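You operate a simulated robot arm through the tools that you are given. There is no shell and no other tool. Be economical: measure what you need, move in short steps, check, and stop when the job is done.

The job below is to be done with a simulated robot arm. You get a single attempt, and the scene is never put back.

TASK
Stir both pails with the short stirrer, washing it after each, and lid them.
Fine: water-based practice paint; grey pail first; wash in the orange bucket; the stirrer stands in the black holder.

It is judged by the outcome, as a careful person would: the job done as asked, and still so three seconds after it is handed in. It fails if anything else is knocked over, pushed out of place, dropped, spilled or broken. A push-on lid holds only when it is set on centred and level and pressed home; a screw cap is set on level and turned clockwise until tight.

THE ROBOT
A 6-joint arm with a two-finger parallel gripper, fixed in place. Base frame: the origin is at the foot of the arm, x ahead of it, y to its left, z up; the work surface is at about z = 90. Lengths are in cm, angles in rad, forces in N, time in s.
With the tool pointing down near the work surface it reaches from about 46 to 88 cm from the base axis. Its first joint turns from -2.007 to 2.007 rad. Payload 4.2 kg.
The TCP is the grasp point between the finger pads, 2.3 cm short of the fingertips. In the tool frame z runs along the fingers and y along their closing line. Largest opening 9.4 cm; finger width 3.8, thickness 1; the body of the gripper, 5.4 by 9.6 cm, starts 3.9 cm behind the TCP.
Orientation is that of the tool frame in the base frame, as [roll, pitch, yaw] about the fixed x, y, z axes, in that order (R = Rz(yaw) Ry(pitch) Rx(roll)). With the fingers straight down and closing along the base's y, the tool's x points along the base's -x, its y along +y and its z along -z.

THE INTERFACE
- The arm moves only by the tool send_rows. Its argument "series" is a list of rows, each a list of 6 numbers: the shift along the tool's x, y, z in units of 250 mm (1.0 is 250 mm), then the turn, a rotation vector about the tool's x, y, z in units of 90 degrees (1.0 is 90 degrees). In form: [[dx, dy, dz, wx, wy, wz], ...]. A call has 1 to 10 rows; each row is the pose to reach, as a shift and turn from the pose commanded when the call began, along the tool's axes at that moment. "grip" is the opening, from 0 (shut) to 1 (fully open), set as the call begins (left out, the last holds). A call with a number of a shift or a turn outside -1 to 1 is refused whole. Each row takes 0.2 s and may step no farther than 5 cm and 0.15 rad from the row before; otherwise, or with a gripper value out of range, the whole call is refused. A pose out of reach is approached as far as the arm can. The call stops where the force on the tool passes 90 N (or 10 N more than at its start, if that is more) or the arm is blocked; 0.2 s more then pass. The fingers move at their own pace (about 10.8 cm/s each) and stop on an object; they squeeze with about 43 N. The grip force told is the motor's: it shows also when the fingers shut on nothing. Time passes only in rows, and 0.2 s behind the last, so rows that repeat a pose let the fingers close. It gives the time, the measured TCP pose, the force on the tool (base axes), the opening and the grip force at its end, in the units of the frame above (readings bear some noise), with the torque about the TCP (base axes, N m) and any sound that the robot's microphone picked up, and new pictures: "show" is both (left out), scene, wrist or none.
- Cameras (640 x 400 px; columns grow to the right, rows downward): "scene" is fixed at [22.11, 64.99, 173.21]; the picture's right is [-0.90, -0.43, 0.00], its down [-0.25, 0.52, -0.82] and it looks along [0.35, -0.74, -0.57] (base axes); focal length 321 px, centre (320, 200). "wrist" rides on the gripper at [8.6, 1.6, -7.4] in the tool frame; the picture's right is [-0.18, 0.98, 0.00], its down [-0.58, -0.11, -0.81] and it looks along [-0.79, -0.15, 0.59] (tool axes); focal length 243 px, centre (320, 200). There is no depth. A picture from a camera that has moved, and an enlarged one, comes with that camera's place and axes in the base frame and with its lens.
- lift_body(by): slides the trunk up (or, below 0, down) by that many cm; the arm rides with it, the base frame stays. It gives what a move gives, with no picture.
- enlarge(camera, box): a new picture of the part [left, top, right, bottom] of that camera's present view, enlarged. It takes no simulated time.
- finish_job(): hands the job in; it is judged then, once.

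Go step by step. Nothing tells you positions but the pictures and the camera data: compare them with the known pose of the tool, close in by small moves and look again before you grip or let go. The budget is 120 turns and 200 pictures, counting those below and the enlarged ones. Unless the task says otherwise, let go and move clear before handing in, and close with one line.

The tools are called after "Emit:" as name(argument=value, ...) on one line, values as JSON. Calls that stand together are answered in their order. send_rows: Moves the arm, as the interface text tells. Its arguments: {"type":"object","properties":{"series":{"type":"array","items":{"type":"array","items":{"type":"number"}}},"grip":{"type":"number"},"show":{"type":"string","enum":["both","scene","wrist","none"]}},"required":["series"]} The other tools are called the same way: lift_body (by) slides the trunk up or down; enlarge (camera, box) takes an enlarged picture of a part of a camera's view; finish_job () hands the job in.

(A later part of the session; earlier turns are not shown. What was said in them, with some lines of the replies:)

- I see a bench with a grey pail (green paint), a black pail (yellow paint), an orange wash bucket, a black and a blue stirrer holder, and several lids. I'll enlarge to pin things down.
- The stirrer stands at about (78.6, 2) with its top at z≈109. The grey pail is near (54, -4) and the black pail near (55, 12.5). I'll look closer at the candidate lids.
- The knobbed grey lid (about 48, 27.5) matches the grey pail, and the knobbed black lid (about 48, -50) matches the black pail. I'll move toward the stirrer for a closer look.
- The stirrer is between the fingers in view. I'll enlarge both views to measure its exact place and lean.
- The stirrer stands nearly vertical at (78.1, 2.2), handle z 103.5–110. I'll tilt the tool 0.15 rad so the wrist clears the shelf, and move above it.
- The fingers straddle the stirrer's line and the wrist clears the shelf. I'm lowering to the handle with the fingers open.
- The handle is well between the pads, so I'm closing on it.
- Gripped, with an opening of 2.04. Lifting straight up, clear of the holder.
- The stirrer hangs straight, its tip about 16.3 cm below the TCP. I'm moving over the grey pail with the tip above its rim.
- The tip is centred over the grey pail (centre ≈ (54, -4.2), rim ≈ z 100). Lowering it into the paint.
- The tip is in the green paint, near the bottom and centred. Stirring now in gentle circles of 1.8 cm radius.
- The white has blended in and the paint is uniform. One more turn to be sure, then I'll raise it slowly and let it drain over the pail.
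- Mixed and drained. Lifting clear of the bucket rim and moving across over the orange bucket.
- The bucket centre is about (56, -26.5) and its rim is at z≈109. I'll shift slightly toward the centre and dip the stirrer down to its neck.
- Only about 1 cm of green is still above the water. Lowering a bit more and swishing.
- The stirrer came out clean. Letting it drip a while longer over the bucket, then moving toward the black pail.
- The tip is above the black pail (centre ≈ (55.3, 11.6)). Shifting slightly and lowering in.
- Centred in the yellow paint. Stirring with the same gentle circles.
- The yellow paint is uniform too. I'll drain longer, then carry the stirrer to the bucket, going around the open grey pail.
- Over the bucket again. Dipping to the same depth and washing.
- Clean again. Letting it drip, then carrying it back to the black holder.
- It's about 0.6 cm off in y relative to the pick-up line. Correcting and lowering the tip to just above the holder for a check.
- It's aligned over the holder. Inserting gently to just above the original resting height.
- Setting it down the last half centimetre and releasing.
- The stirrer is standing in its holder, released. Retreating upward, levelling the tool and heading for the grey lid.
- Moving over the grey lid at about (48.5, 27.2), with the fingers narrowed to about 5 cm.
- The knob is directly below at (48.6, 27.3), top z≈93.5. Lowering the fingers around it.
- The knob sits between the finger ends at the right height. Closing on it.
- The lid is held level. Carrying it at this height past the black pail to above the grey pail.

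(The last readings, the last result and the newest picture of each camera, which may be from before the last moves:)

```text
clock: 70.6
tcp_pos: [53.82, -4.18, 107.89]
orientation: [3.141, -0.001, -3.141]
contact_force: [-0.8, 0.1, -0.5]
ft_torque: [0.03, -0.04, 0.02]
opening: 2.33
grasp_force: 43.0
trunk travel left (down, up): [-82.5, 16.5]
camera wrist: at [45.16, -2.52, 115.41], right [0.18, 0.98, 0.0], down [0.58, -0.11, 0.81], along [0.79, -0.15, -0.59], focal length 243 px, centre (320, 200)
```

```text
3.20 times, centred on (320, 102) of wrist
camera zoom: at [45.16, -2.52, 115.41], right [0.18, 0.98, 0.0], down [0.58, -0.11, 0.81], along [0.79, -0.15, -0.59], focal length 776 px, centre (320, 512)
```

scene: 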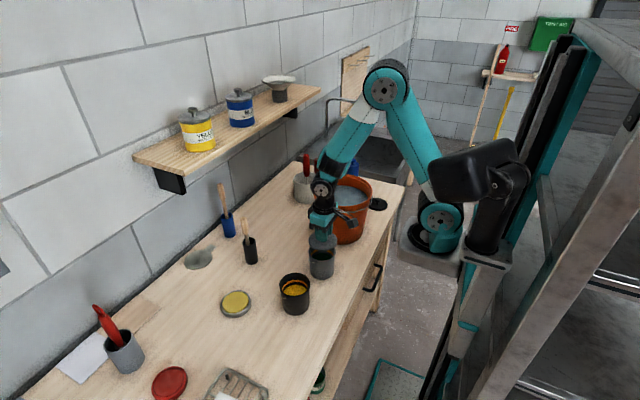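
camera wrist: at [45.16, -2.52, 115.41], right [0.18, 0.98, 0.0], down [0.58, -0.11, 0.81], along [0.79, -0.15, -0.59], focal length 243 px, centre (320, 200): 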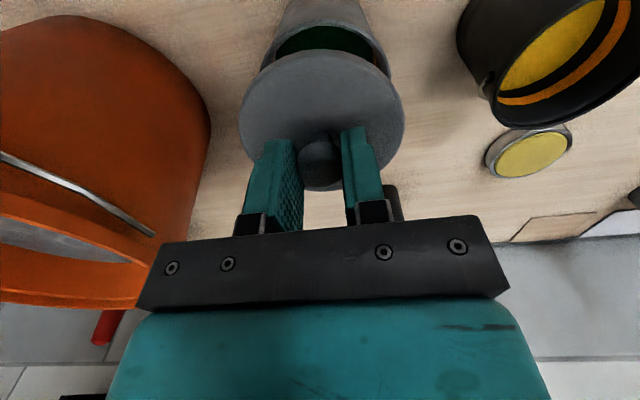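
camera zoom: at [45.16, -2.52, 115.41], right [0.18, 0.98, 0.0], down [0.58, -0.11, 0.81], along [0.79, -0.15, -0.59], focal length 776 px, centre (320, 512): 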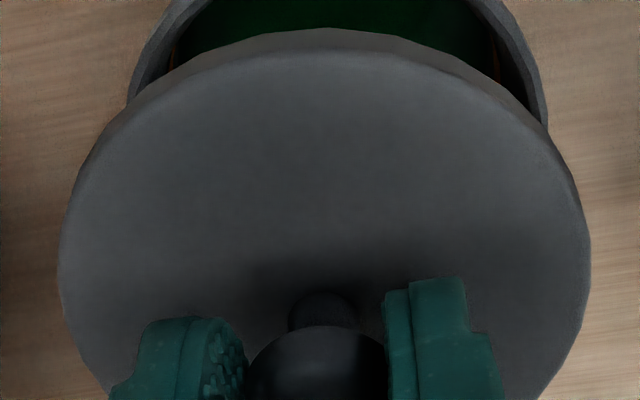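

The lid looks about 0.3 cm off in one direction. I'll zoom tighter to measure lid against rim.

Emit:
enlarge(camera="scene", box=[300, 228, 350, 284])

Emit:
enlarge(camera="wrist", box=[220, 0, 420, 125])

```text
7.14 times, centred on (325, 256) of scene
camera zoom: at [22.11, 64.99, 173.21], right [-0.9, -0.43, 0.0], down [-0.25, 0.52, -0.82], along [0.35, -0.74, -0.57], focal length 2296 px, centre (284, -200)
```

zoom: 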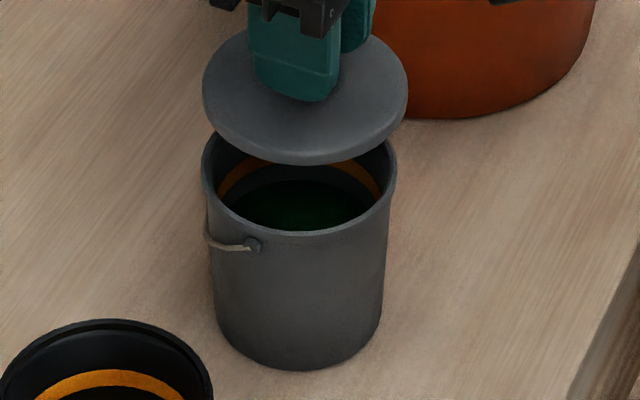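

```text
3.20 times, centred on (320, 62) of wrist
camera zoom: at [45.16, -2.52, 115.41], right [0.18, 0.98, 0.0], down [0.58, -0.11, 0.81], along [0.79, -0.15, -0.59], focal length 776 px, centre (320, 640)
```

zoom: 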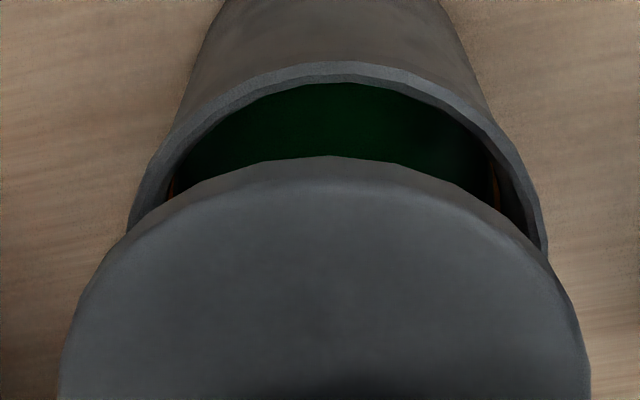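

The lid should shift about +0.3 cm in x and almost nothing in y. Doing that, then lowering to about 1.5 cm above the rim for a recheck.

Emit:
send_rows(series=[[-0.012, 0.002, 0, 0, 0, 0], [-0.012, 0.002, 0.05, 0, 0, 0], [-0.012, 0.002, 0.1, 0, 0, 0], [-0.012, 0.002, 0.124, 0, 0, 0], [-0.012, 0.002, 0.124, 0, 0, 0]], show="none")

Emit:
enlarge(camera="scene", box=[300, 228, 350, 284])

Emit:
enlarge(camera="wrist", box=[220, 20, 420, 145])

```text
clock: 71.8
tcp_pos: [54.26, -4.17, 104.44]
orientation: [-3.141, -0.001, 3.14]
contact_force: [0.5, 0.1, -1.3]
ft_torque: [0.01, -0.01, 0.0]
opening: 2.33
grasp_force: 43.1
trunk travel left (down, up): [-82.5, 16.5]
```

```text
7.14 times, centred on (325, 256) of scene
camera zoom: at [22.11, 64.99, 173.21], right [-0.9, -0.43, 0.0], down [-0.25, 0.52, -0.82], along [0.35, -0.74, -0.57], focal length 2296 px, centre (284, -200)
```

zoom: 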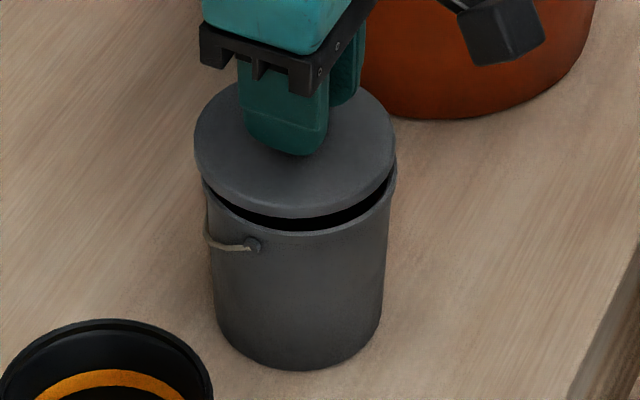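

```text
3.20 times, centred on (320, 82) of wrist
camera zoom: at [45.63, -2.43, 112.12], right [0.18, 0.98, 0.0], down [0.58, -0.11, 0.81], along [0.79, -0.15, -0.59], focal length 776 px, centre (320, 576)
```

zoom: 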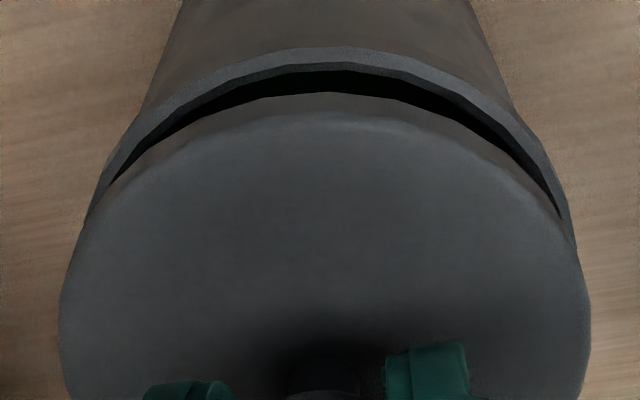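

Slight overshoot, so correcting 0.2 cm back and lowering onto the rim in small steps while watching the force.

Emit:
send_rows(series=[[0.007, 0.002, 0, 0, 0, 0], [0.007, 0.002, 0.012, 0, 0, 0], [0.007, 0.002, 0.024, 0, 0, 0], [0.007, 0.002, 0.03, 0, 0, 0]], show="none")

Emit:
enlarge(camera="scene", box=[300, 228, 350, 284])

Emit:
enlarge(camera="wrist", box=[220, 20, 420, 145])

```text
clock: 72.8
tcp_pos: [54.22, -4.23, 103.67]
orientation: [3.141, 0.0, 3.141]
contact_force: [-0.1, -0.4, -0.1]
ft_torque: [-0.01, -0.02, -0.02]
opening: 2.31
grasp_force: 42.7
trunk travel left (down, up): [-82.5, 16.5]
```

```text
7.14 times, centred on (325, 256) of scene
camera zoom: at [22.11, 64.99, 173.21], right [-0.9, -0.43, 0.0], down [-0.25, 0.52, -0.82], along [0.35, -0.74, -0.57], focal length 2296 px, centre (284, -200)
```

zoom: 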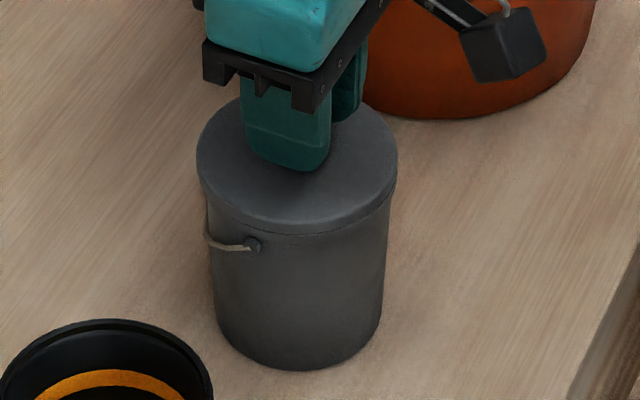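

```text
3.20 times, centred on (320, 82) of wrist
camera zoom: at [45.47, -2.35, 111.29], right [0.18, 0.98, 0.0], down [0.58, -0.11, 0.81], along [0.79, -0.15, -0.59], focal length 776 px, centre (320, 576)
```

zoom: 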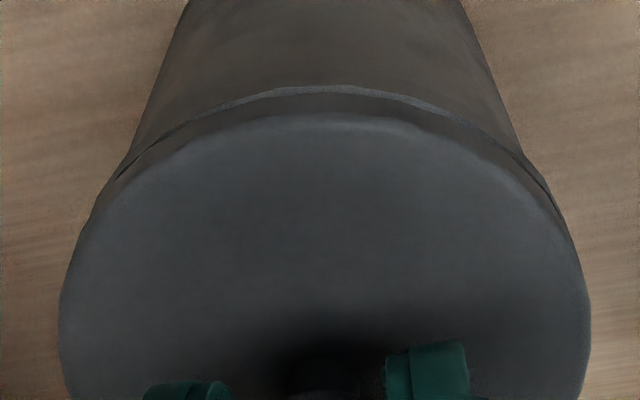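

The lid is centred and touching. Pressing it down gradually.

Emit:
send_rows(series=[[0.003, 0, 0.008, 0, 0, 0], [0.003, 0, 0.016, 0, 0, 0], [0.003, 0, 0.024, 0, 0, 0], [0.003, 0, 0.032, 0, 0, 0]], show="none")

```text
clock: 73.8
tcp_pos: [54.03, -4.18, 103.0]
orientation: [3.14, 0.007, -3.141]
contact_force: [1.6, 5.2, 51.5]
ft_torque: [0.09, -0.27, -0.02]
opening: 2.42
grasp_force: 43.2
trunk travel left (down, up): [-82.5, 16.5]
heard: snap
```

I heard a snap. Checking the lid's seat.

Emit:
enlarge(camera="scene", box=[300, 228, 350, 284])

Emit:
enlarge(camera="wrist", box=[220, 20, 420, 145])

```text
7.14 times, centred on (325, 256) of scene
camera zoom: at [22.11, 64.99, 173.21], right [-0.9, -0.43, 0.0], down [-0.25, 0.52, -0.82], along [0.35, -0.74, -0.57], focal length 2296 px, centre (284, -200)
```

zoom: 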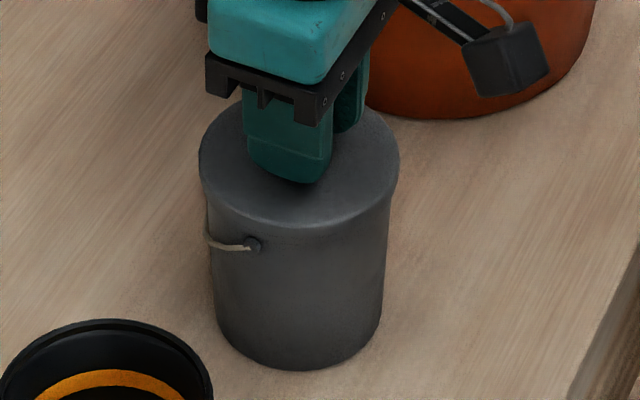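

```text
3.20 times, centred on (320, 82) of wrist
camera zoom: at [45.32, -2.32, 110.61], right [0.18, 0.98, 0.0], down [0.58, -0.11, 0.81], along [0.8, -0.15, -0.59], focal length 776 px, centre (320, 576)
```

zoom: 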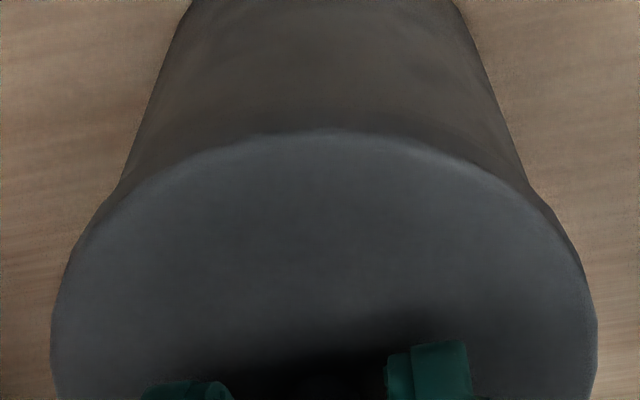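

The lid is seated and level. Easing off, releasing and moving up.

Emit:
send_rows(series=[[0, 0, -0.006, 0, 0, 0], [0, 0, -0.012, 0, 0, 0]], show="none")

Emit:
send_rows(series=[[0, 0, 0, 0, 0, 0], [0, 0, 0, 0, 0, 0], [0, 0, -0.1, 0, 0, 0], [0, 0, -0.28, 0, 0, 0], [0, 0, -0.46, 0, 0, 0], [0, 0, -0.64, 0, 0, 0], [0, 0, -0.8, 0, 0, 0]], grip=0.53)

Emit:
enlarge(camera="scene", box=[280, 210, 370, 290])

```text
clock: 74.4
tcp_pos: [53.91, -4.15, 102.92]
orientation: [-3.14, -0.005, 3.141]
contact_force: [5.2, 3.5, 8.9]
ft_torque: [0.18, -0.99, 0.25]
opening: 2.34
grasp_force: 42.5
trunk travel left (down, up): [-82.5, 16.5]
```

```text
clock: 76.0
tcp_pos: [54.01, -4.29, 123.19]
orientation: [-3.141, 0.0, -3.141]
contact_force: [-0.5, 0.0, -0.3]
ft_torque: [0.0, -0.04, 0.0]
opening: 4.99
grasp_force: 0.0
trunk travel left (down, up): [-82.5, 16.5]
camera wrist: at [45.41, -2.46, 130.82], right [0.18, 0.98, 0.0], down [0.58, -0.11, 0.81], along [0.79, -0.15, -0.59], focal length 243 px, centre (320, 200)
```

scene: 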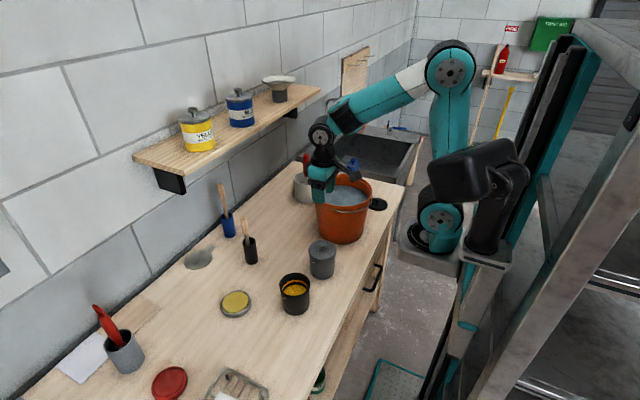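
wrist: 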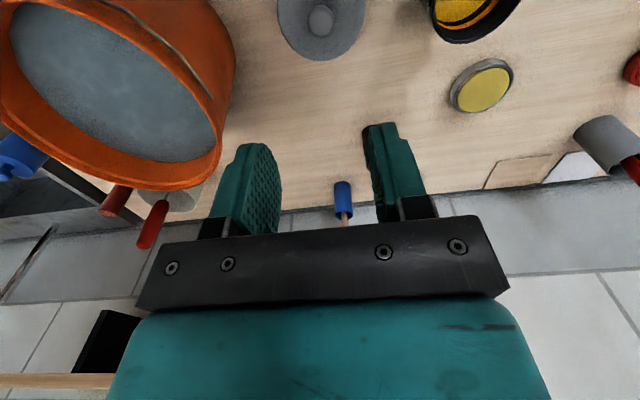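

```text
5.00 times, centred on (325, 250) of scene
camera zoom: at [22.11, 64.99, 173.21], right [-0.9, -0.43, 0.0], down [-0.25, 0.52, -0.82], along [0.35, -0.74, -0.57], focal length 1607 px, centre (295, -50)
```

zoom: 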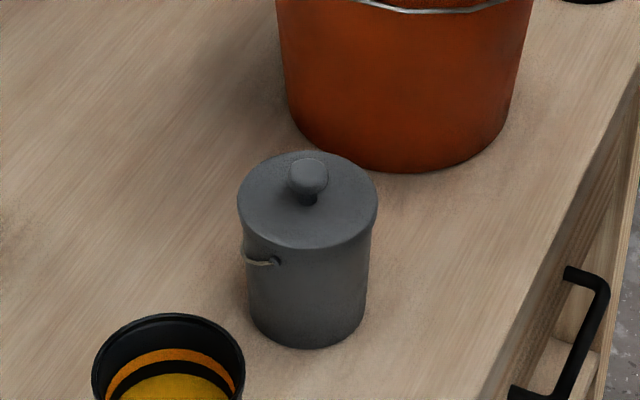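

The grey pail is lidded. Next, the black lid near (48.4, -50); travelling over the bucket at safe height.

Emit:
send_rows(series=[[0.02, -0.18, 0, 0, 0, 0], [0.04, -0.36, 0, 0, 0, 0], [0.06, -0.54, 0, 0, 0, 0], [0.08, -0.72, 0, 0, 0, 0], [0.1, -0.91, 0, 0, 0, 0]], show="none")

Emit:
send_rows(series=[[0.025, -0.18, 0, 0, 0, 0], [0.05, -0.36, 0, 0, 0, 0], [0.075, -0.54, 0, 0, 0, 0], [0.1, -0.72, 0, 0, 0, 0], [0.125, -0.918, 0, 0, 0, 0], [0.125, -0.918, 0.16, 0, 0, 0], [0.125, -0.918, 0.32, 0, 0, 0], [0.125, -0.918, 0.48, 0, 0, 0], [0.125, -0.918, 0.56, 0, 0, 0]])

Emit:
enlarge(camera="wrist", box=[220, 0, 420, 125])

Emit:
enlarge(camera="scene", box=[320, 130, 430, 230])

```text
clock: 77.2
tcp_pos: [51.56, -27.02, 123.15]
orientation: [3.141, 0.001, -3.14]
contact_force: [0.6, 0.4, -0.9]
ft_torque: [-0.05, 0.0, -0.03]
opening: 4.99
grasp_force: 0.0
trunk travel left (down, up): [-82.5, 16.5]
```

```text
clock: 79.2
tcp_pos: [48.46, -49.82, 109.27]
orientation: [3.141, 0.001, -3.141]
contact_force: [0.4, 0.0, 0.3]
ft_torque: [-0.03, -0.01, 0.0]
opening: 4.99
grasp_force: 0.1
trunk travel left (down, up): [-82.5, 16.5]
camera wrist: at [39.8, -47.99, 116.82], right [0.18, 0.98, 0.0], down [0.58, -0.11, 0.81], along [0.79, -0.15, -0.59], focal length 243 px, centre (320, 200)
```

scene: 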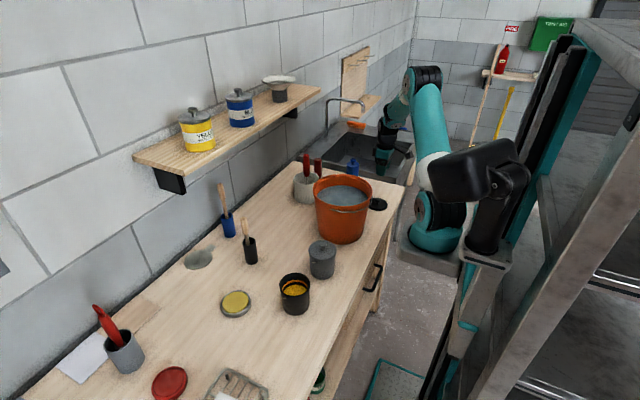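
wrist: 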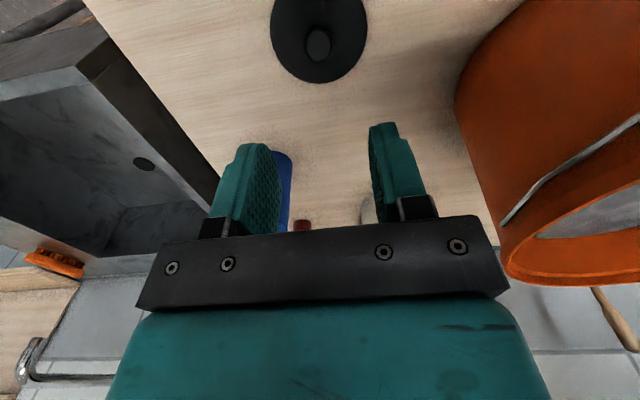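

```text
3.20 times, centred on (320, 62) of wrist
camera zoom: at [39.8, -47.99, 116.82], right [0.18, 0.98, 0.0], down [0.58, -0.11, 0.81], along [0.79, -0.15, -0.59], focal length 776 px, centre (320, 640)
```

zoom: 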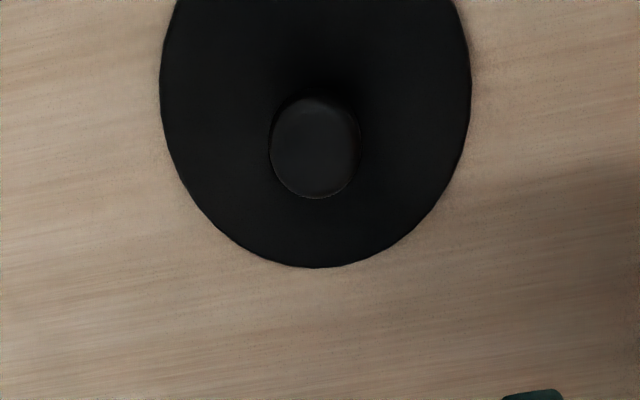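

```text
4.00 times, centred on (375, 180) of scene
camera zoom: at [22.11, 64.99, 173.21], right [-0.9, -0.43, 0.0], down [-0.25, 0.52, -0.82], along [0.35, -0.74, -0.57], focal length 1286 px, centre (100, 280)
```

zoom: 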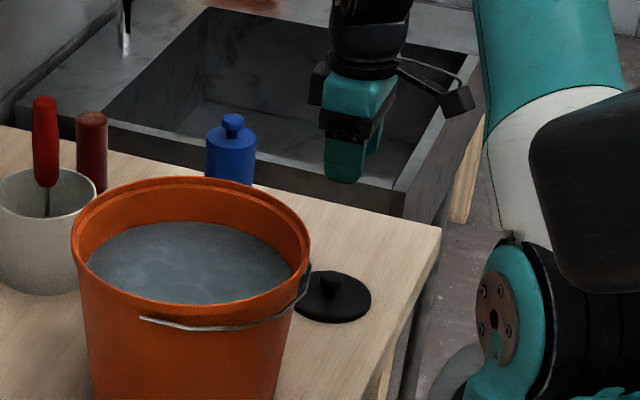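

The black lid's knob is right below, at about (48.6, -50.1). Lowering around it.

Emit:
send_rows(series=[[-0.007, -0.011, 0.18, 0, 0, 0], [-0.007, -0.011, 0.36, 0, 0, 0], [-0.007, -0.011, 0.5, 0, 0, 0], [-0.007, -0.011, 0.58, 0, 0, 0], [-0.007, -0.011, 0.612, 0, 0, 0]])

Emit:
enlarge(camera="wrist", box=[220, 70, 420, 220])

```text
clock: 80.4
tcp_pos: [48.51, -50.19, 93.86]
orientation: [3.14, 0.0, 3.141]
contact_force: [-0.8, 0.2, 0.4]
ft_torque: [-0.03, -0.02, -0.01]
opening: 4.99
grasp_force: 0.2
trunk travel left (down, up): [-82.5, 16.5]
camera wrist: at [39.94, -48.44, 101.53], right [0.18, 0.98, 0.0], down [0.58, -0.11, 0.81], along [0.79, -0.15, -0.59], focal length 243 px, centre (320, 200)
```

scene: 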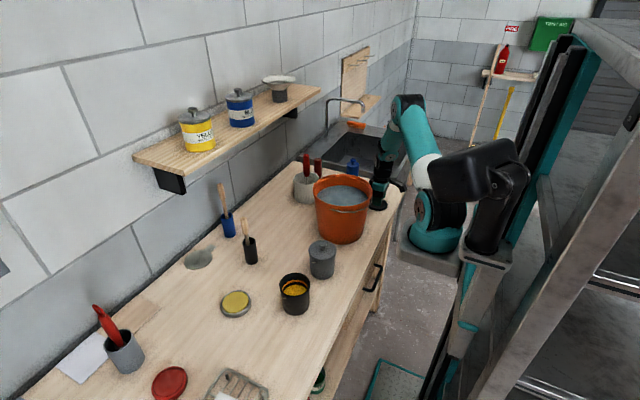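
wrist: 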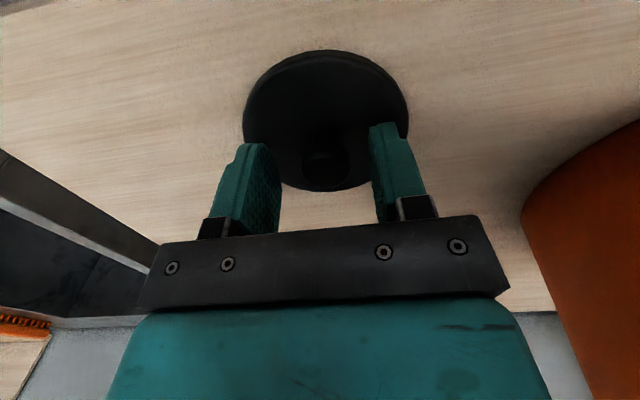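

```text
2.67 times, centred on (320, 145) of wrist
camera zoom: at [39.94, -48.44, 101.53], right [0.18, 0.98, 0.0], down [0.58, -0.11, 0.81], along [0.79, -0.15, -0.59], focal length 647 px, centre (320, 347)
```

zoom: 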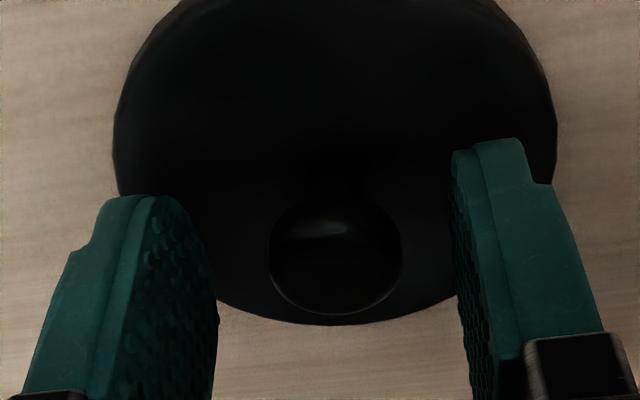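

The knob is about 0.3 cm off centre, so nudging in y and then closing.

Emit:
send_rows(series=[[0, 0.011, 0, 0, 0, 0], [0, 0.011, 0, 0, 0, 0]], show="none")

Emit:
send_rows(series=[[0, 0, 0, 0, 0, 0], [0, 0, 0, 0, 0, 0], [0, 0, 0, 0, 0, 0], [0, 0, -0.1, 0, 0, 0], [0, 0, -0.2, 0, 0, 0]], grip=0)

Emit:
enlarge(camera="wrist", box=[220, 70, 420, 220])

```text
clock: 81.0
tcp_pos: [48.7, -49.9, 93.88]
orientation: [-3.141, 0.001, -3.141]
contact_force: [-0.6, 0.2, 0.1]
ft_torque: [0.01, 0.02, 0.0]
opening: 4.97
grasp_force: 0.0
trunk travel left (down, up): [-82.5, 16.5]
```

```text
clock: 82.2
tcp_pos: [48.56, -49.79, 98.91]
orientation: [-3.141, 0.002, -3.141]
contact_force: [-0.4, 0.4, -1.6]
ft_torque: [0.0, 0.01, 0.0]
opening: 2.35
grasp_force: 42.7
trunk travel left (down, up): [-82.5, 16.5]
camera wrist: at [39.88, -48.08, 106.48], right [0.18, 0.98, 0.0], down [0.58, -0.11, 0.81], along [0.79, -0.15, -0.59], focal length 243 px, centre (320, 200)
```

scene: 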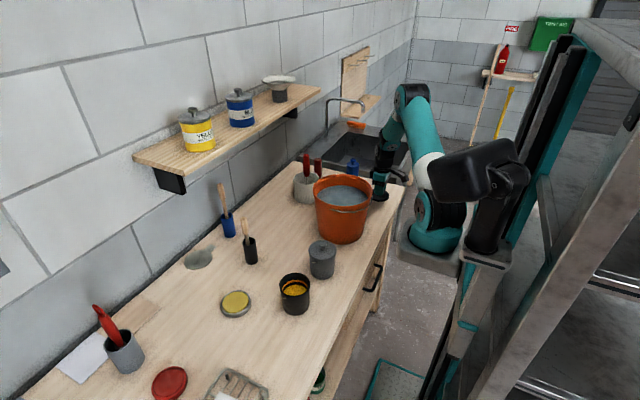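
wrist: 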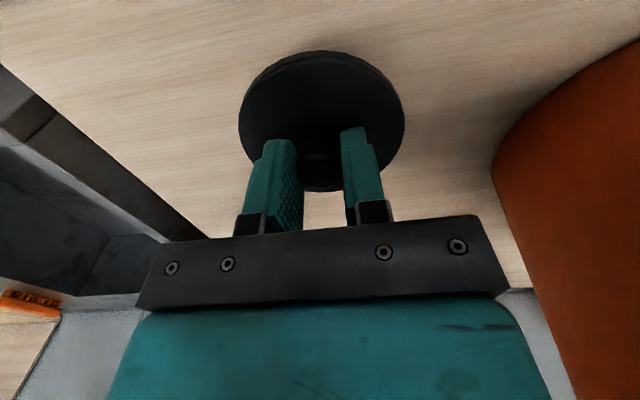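

```text
2.67 times, centred on (320, 145) of wrist
camera zoom: at [39.88, -48.08, 106.48], right [0.18, 0.98, 0.0], down [0.58, -0.11, 0.81], along [0.79, -0.15, -0.59], focal length 647 px, centre (320, 347)
```

zoom: 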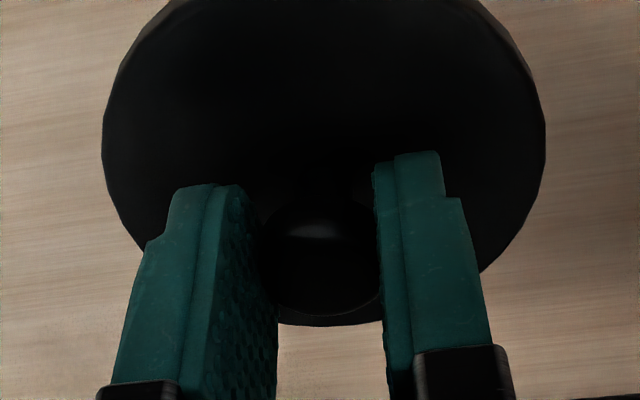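

The black lid is held exactly as the grey one was. Lifting above the bucket rim and carrying it to the black pail.

Emit:
send_rows(series=[[0, 0, -0.19, 0, 0, 0], [0, 0, -0.38, 0, 0, 0], [0, 0, -0.57, 0, 0, 0], [0, 0, -0.76, 0, 0, 0], [0, 0, -0.92, 0, 0, 0], [-0.02, 0.18, -0.92, 0, 0, 0], [-0.04, 0.36, -0.92, 0, 0, 0], [-0.06, 0.54, -0.92, 0, 0, 0], [-0.08, 0.72, -0.92, 0, 0, 0], [-0.1, 0.9, -0.92, 0, 0, 0]], show="scene")

Emit:
send_rows(series=[[-0.02, 0.18, 0, 0, 0, 0], [-0.04, 0.36, 0, 0, 0, 0], [-0.06, 0.54, 0, 0, 0, 0], [-0.08, 0.72, 0, 0, 0, 0], [-0.1, 0.9, 0, 0, 0, 0]], show="none")

```text
clock: 84.4
tcp_pos: [51.05, -27.52, 121.89]
orientation: [3.141, 0.0, 3.142]
contact_force: [0.5, -0.1, 0.3]
ft_torque: [0.02, 0.0, 0.0]
opening: 2.33
grasp_force: 43.3
trunk travel left (down, up): [-82.5, 16.5]
```

scene: 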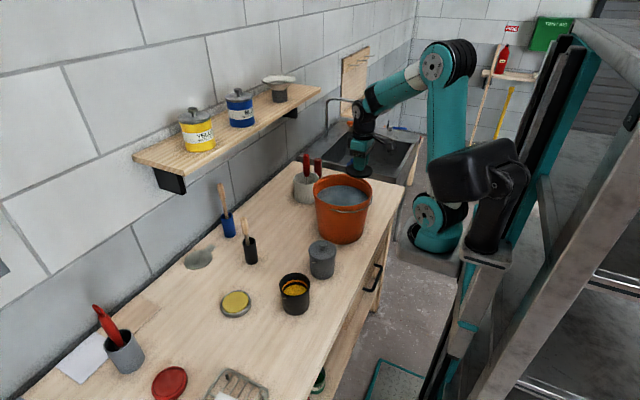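

```text
clock: 85.6
tcp_pos: [53.52, -4.82, 121.74]
orientation: [3.14, 0.0, 3.14]
contact_force: [-0.7, -0.2, -0.8]
ft_torque: [-0.01, 0.04, 0.01]
opening: 2.32
grasp_force: 42.5
trunk travel left (down, up): [-82.5, 16.5]
```

Now over to above the black pail, stopping a few cm above its rim.

Emit:
send_rows(series=[[-0.02, 0.17, 0, 0, 0, 0], [-0.04, 0.34, 0, 0, 0, 0], [-0.06, 0.5, 0, 0, 0, 0], [-0.066, 0.656, 0, 0, 0, 0], [-0.066, 0.656, 0.16, 0, 0, 0], [-0.066, 0.656, 0.32, 0, 0, 0], [-0.066, 0.656, 0.45, 0, 0, 0], [-0.066, 0.656, 0.55, 0, 0, 0], [-0.066, 0.656, 0.55, 0, 0, 0]])

Emit:
enlarge(camera="scene", box=[265, 260, 325, 320])

Emit:
enlarge(camera="wrist", box=[220, 0, 420, 125])

```text
clock: 87.6
tcp_pos: [55.26, 11.27, 108.29]
orientation: [-3.14, 0.0, -3.141]
contact_force: [-0.1, 0.4, -0.3]
ft_torque: [0.0, -0.03, 0.0]
opening: 2.33
grasp_force: 43.5
trunk travel left (down, up): [-82.5, 16.5]
camera wrist: at [46.6, 13.07, 115.89], right [0.18, 0.98, 0.0], down [0.58, -0.11, 0.81], along [0.79, -0.15, -0.59], focal length 243 px, centre (320, 200)
```

scene: 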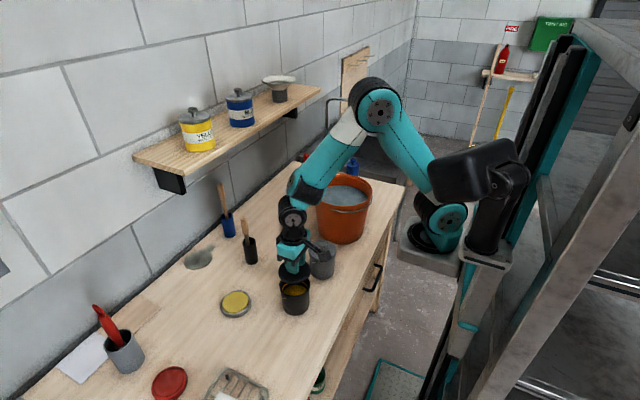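
wrist: 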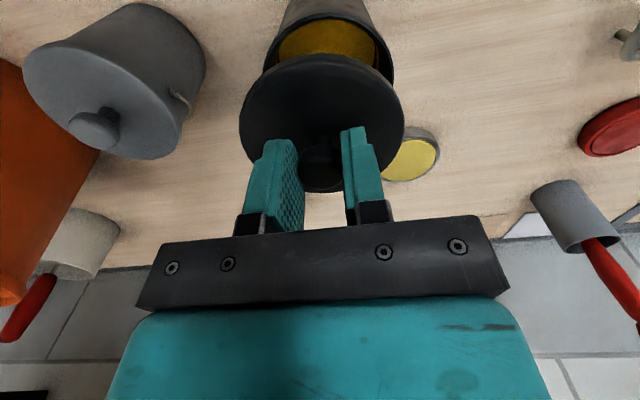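

```text
6.67 times, centred on (295, 290) of scene
camera zoom: at [22.11, 64.99, 173.21], right [-0.9, -0.43, 0.0], down [-0.25, 0.52, -0.82], along [0.35, -0.74, -0.57], focal length 2143 px, centre (487, -400)
```

zoom: 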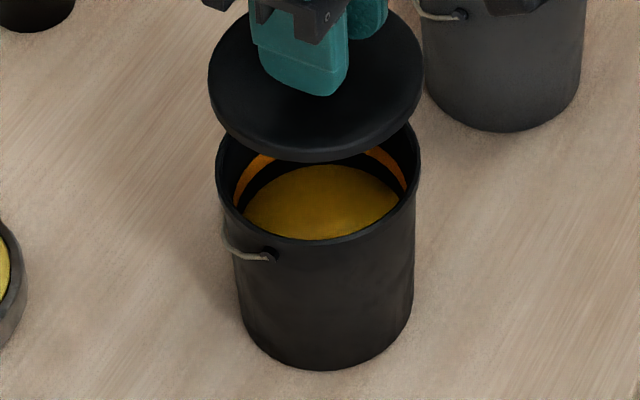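

```text
3.20 times, centred on (320, 62) of wrist
camera zoom: at [46.6, 13.07, 115.89], right [0.18, 0.98, 0.0], down [0.58, -0.11, 0.81], along [0.79, -0.15, -0.59], focal length 776 px, centre (320, 640)
```

zoom: 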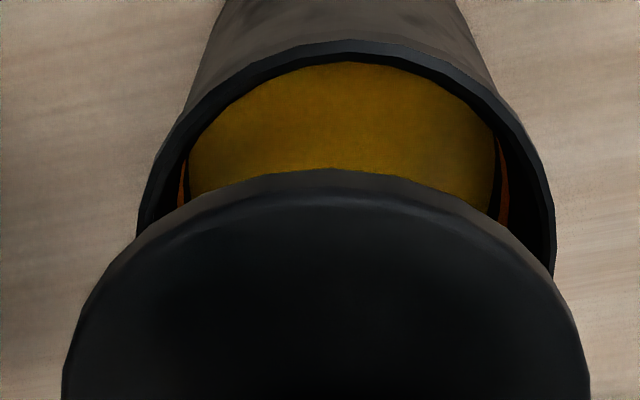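

It's nearly aligned; nudging +0.18 cm in y and lowering to just above the rim.

Emit:
send_rows(series=[[-0.002, 0.007, 0, 0, 0, 0], [-0.002, 0.007, 0.06, 0, 0, 0], [-0.002, 0.007, 0.12, 0, 0, 0], [-0.002, 0.007, 0.15, 0, 0, 0], [-0.002, 0.007, 0.15, 0, 0, 0]], show="none")

Emit:
enlarge(camera="scene", box=[265, 260, 325, 320])

Emit:
enlarge(camera="wrist", box=[220, 20, 420, 145])

```text
clock: 88.8
tcp_pos: [55.33, 11.68, 104.46]
orientation: [-3.141, -0.001, -3.141]
contact_force: [-0.3, 0.1, -0.3]
ft_torque: [-0.02, 0.02, 0.0]
opening: 2.31
grasp_force: 43.1
trunk travel left (down, up): [-82.5, 16.5]
```

```text
6.67 times, centred on (295, 290) of scene
camera zoom: at [22.11, 64.99, 173.21], right [-0.9, -0.43, 0.0], down [-0.25, 0.52, -0.82], along [0.35, -0.74, -0.57], focal length 2143 px, centre (487, -400)
```

zoom: 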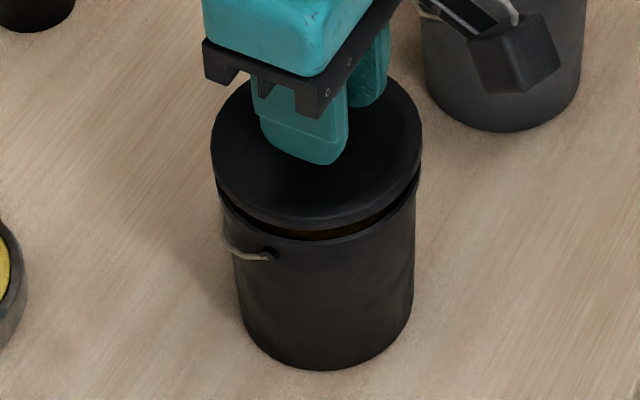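

```text
3.20 times, centred on (320, 82) of wrist
camera zoom: at [46.6, 13.41, 112.03], right [0.18, 0.98, 0.0], down [0.58, -0.11, 0.81], along [0.79, -0.15, -0.59], focal length 776 px, centre (320, 576)
```

zoom: 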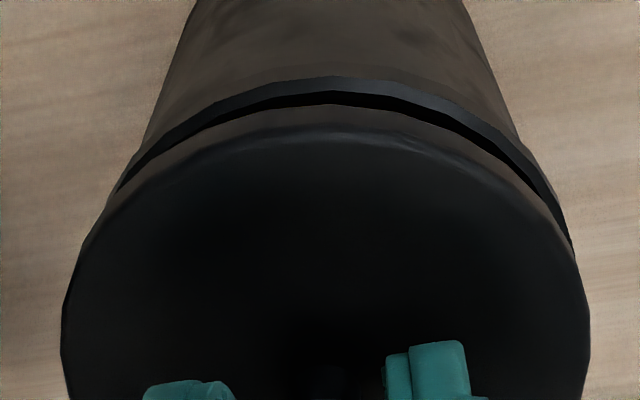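

Aligned within about a millimetre. Lowering onto the rim and pressing.

Emit:
send_rows(series=[[0, 0, 0.012, 0, 0, 0], [0, 0, 0.024, 0, 0, 0], [0, 0, 0.032, 0, 0, 0]], show="none")

Emit:
enlarge(camera="scene", box=[265, 260, 325, 320])

Emit:
enlarge(camera="wrist", box=[220, 20, 420, 145])

```text
clock: 89.6
tcp_pos: [55.18, 11.65, 103.67]
orientation: [3.141, -0.001, 3.141]
contact_force: [-0.3, 0.1, -0.5]
ft_torque: [-0.01, -0.03, 0.01]
opening: 2.36
grasp_force: 42.8
trunk travel left (down, up): [-82.5, 16.5]
```

```text
6.67 times, centred on (295, 290) of scene
camera zoom: at [22.11, 64.99, 173.21], right [-0.9, -0.43, 0.0], down [-0.25, 0.52, -0.82], along [0.35, -0.74, -0.57], focal length 2143 px, centre (487, -400)
```

zoom: 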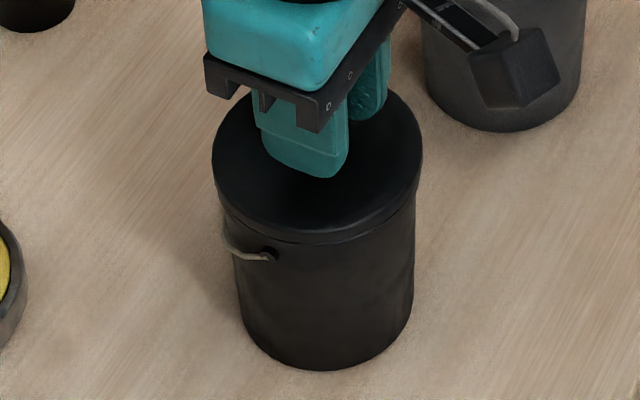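

```text
3.20 times, centred on (320, 82) of wrist
camera zoom: at [46.58, 13.43, 111.24], right [0.18, 0.98, 0.0], down [0.58, -0.11, 0.81], along [0.79, -0.15, -0.59], focal length 776 px, centre (320, 576)
```

zoom: 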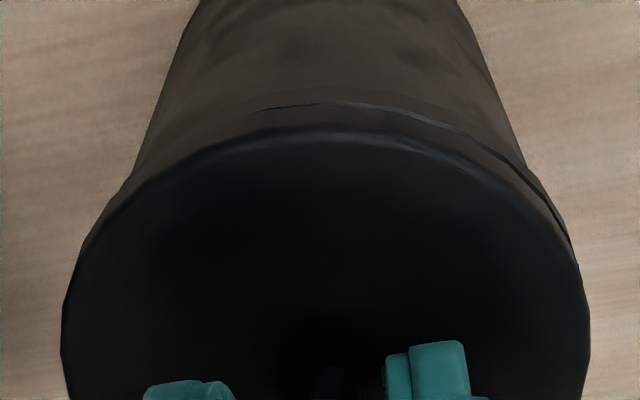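

The lid is just engaging; a 1 mm nudge in +y, then press.

Emit:
send_rows(series=[[0.001, 0.004, 0, 0, 0, 0], [0.001, 0.004, 0.008, 0, 0, 0], [0.001, 0.004, 0.016, 0, 0, 0], [0.001, 0.004, 0.024, 0, 0, 0], [0.001, 0.004, 0.032, 0, 0, 0]], show="none")

Emit:
enlarge(camera="scene", box=[265, 260, 325, 320])

Emit:
enlarge(camera="wrist", box=[220, 20, 420, 145])

```text
clock: 90.8
tcp_pos: [55.08, 11.65, 103.06]
orientation: [3.139, 0.003, 3.141]
contact_force: [-2.9, -6.1, 52.6]
ft_torque: [-0.13, -0.27, -0.09]
opening: 2.4
grasp_force: 42.6
trunk travel left (down, up): [-82.5, 16.5]
heard: snap
```

```text
6.67 times, centred on (295, 290) of scene
camera zoom: at [22.11, 64.99, 173.21], right [-0.9, -0.43, 0.0], down [-0.25, 0.52, -0.82], along [0.35, -0.74, -0.57], focal length 2143 px, centre (487, -400)
```

zoom: 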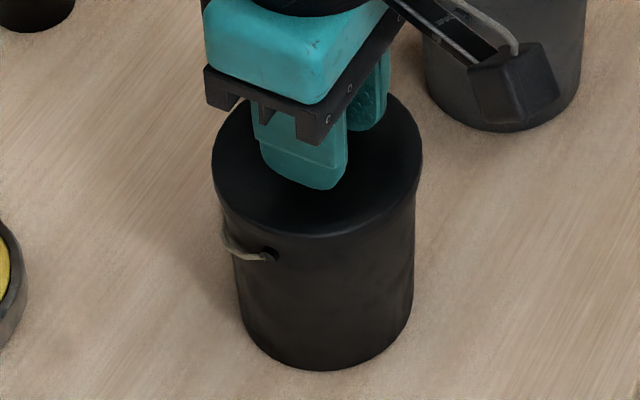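

```text
3.20 times, centred on (320, 82) of wrist
camera zoom: at [46.54, 13.56, 110.61], right [0.18, 0.98, 0.0], down [0.58, -0.11, 0.81], along [0.8, -0.15, -0.59], focal length 776 px, centre (320, 576)
```

zoom: 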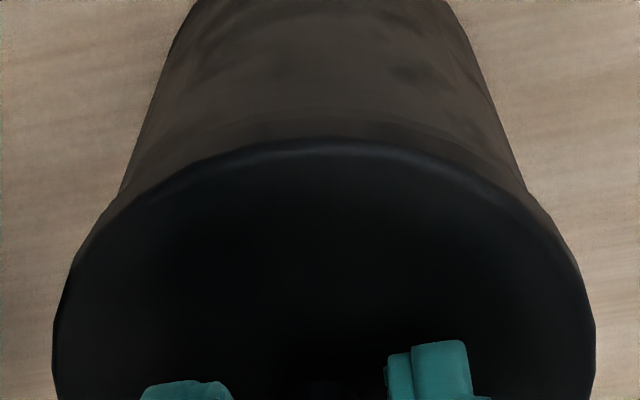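

It snapped home here too. Easing off, releasing and moving well clear.

Emit:
send_rows(series=[[0, 0, -0.006, 0, 0, 0], [0, 0, -0.012, 0, 0, 0]], show="none")

Emit:
send_rows(series=[[0, 0, 0, 0, 0, 0], [0, 0, 0, 0, 0, 0], [0, 0, -0.1, 0, 0, 0], [0, 0, -0.28, 0, 0, 0], [0, 0, -0.46, 0, 0, 0], [0, 0, -0.64, 0, 0, 0], [0, 0, -0.82, 0, 0, 0], [0, 0, -0.98, 0, 0, 0]], grip=0.53)

Emit:
enlarge(camera="scene", box=[200, 180, 400, 320])

Emit:
enlarge(camera="scene", box=[265, 225, 350, 320])

```text
clock: 91.4
tcp_pos: [55.36, 11.66, 102.97]
orientation: [-3.141, 0.001, -3.141]
contact_force: [5.0, -0.4, 19.7]
ft_torque: [0.04, -0.68, 0.0]
opening: 2.35
grasp_force: 43.1
trunk travel left (down, up): [-82.5, 16.5]
```

```text
clock: 93.2
tcp_pos: [55.14, 11.61, 127.55]
orientation: [3.14, 0.001, 3.141]
contact_force: [-0.4, -0.3, -0.4]
ft_torque: [-0.02, 0.01, 0.02]
opening: 4.97
grasp_force: 0.0
trunk travel left (down, up): [-82.5, 16.5]
camera wrist: at [46.57, 13.35, 135.2], right [0.18, 0.98, 0.0], down [0.58, -0.11, 0.81], along [0.79, -0.15, -0.59], focal length 243 px, centre (320, 200)
```

scene: 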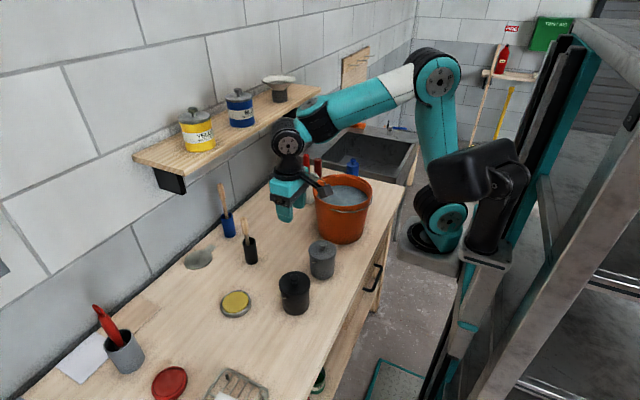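
wrist: 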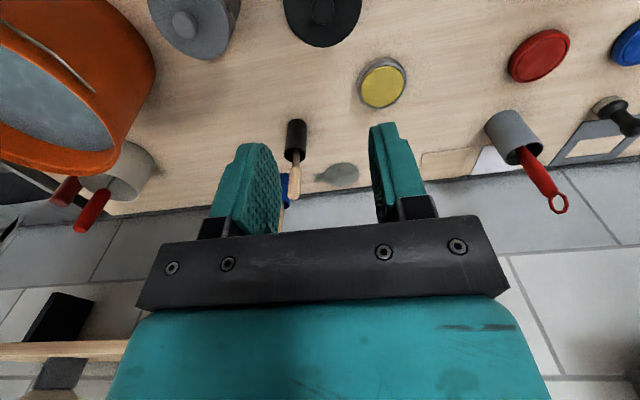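

```text
2.86 times, centred on (300, 250) of scene
camera zoom: at [22.11, 64.99, 173.21], right [-0.9, -0.43, 0.0], down [-0.25, 0.52, -0.82], along [0.35, -0.74, -0.57], focal length 918 px, centre (377, 57)
```

zoom: 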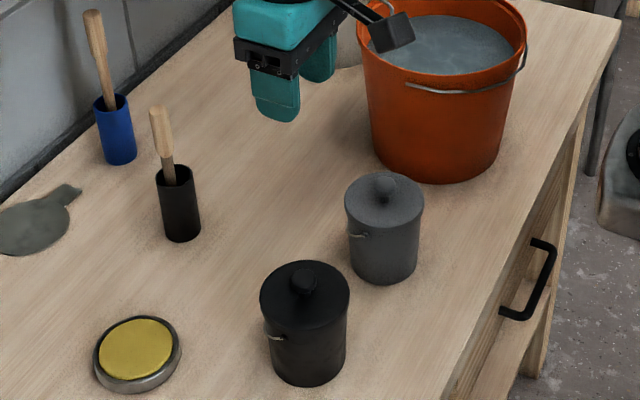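

```text
4.21 times, centred on (308, 272) of scene
camera zoom: at [22.11, 64.99, 173.21], right [-0.9, -0.43, 0.0], down [-0.25, 0.52, -0.82], along [0.35, -0.74, -0.57], focal length 1353 px, centre (373, -105)
```

zoom: 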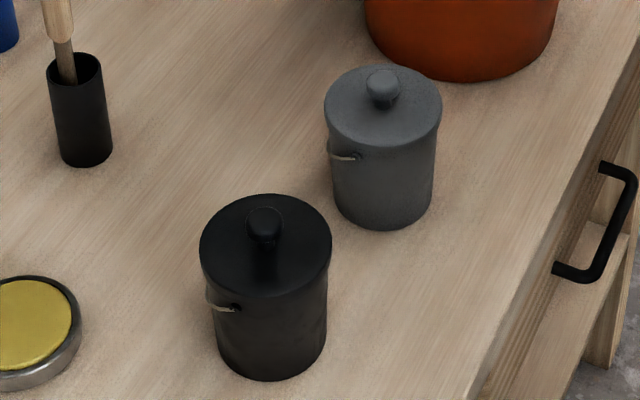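

Both lids are on level, the clean stirrer is back in the black holder, nothing else has moved, and the arm is clear. Handing in.

Emit:
finish_job()

```text
The job is handed in.
```

Both pails are stirred, grey first, and the stirrer was washed in the orange bucket after each and put back in the black holder. Each pail has its matching lid on, and both lids snapped home.
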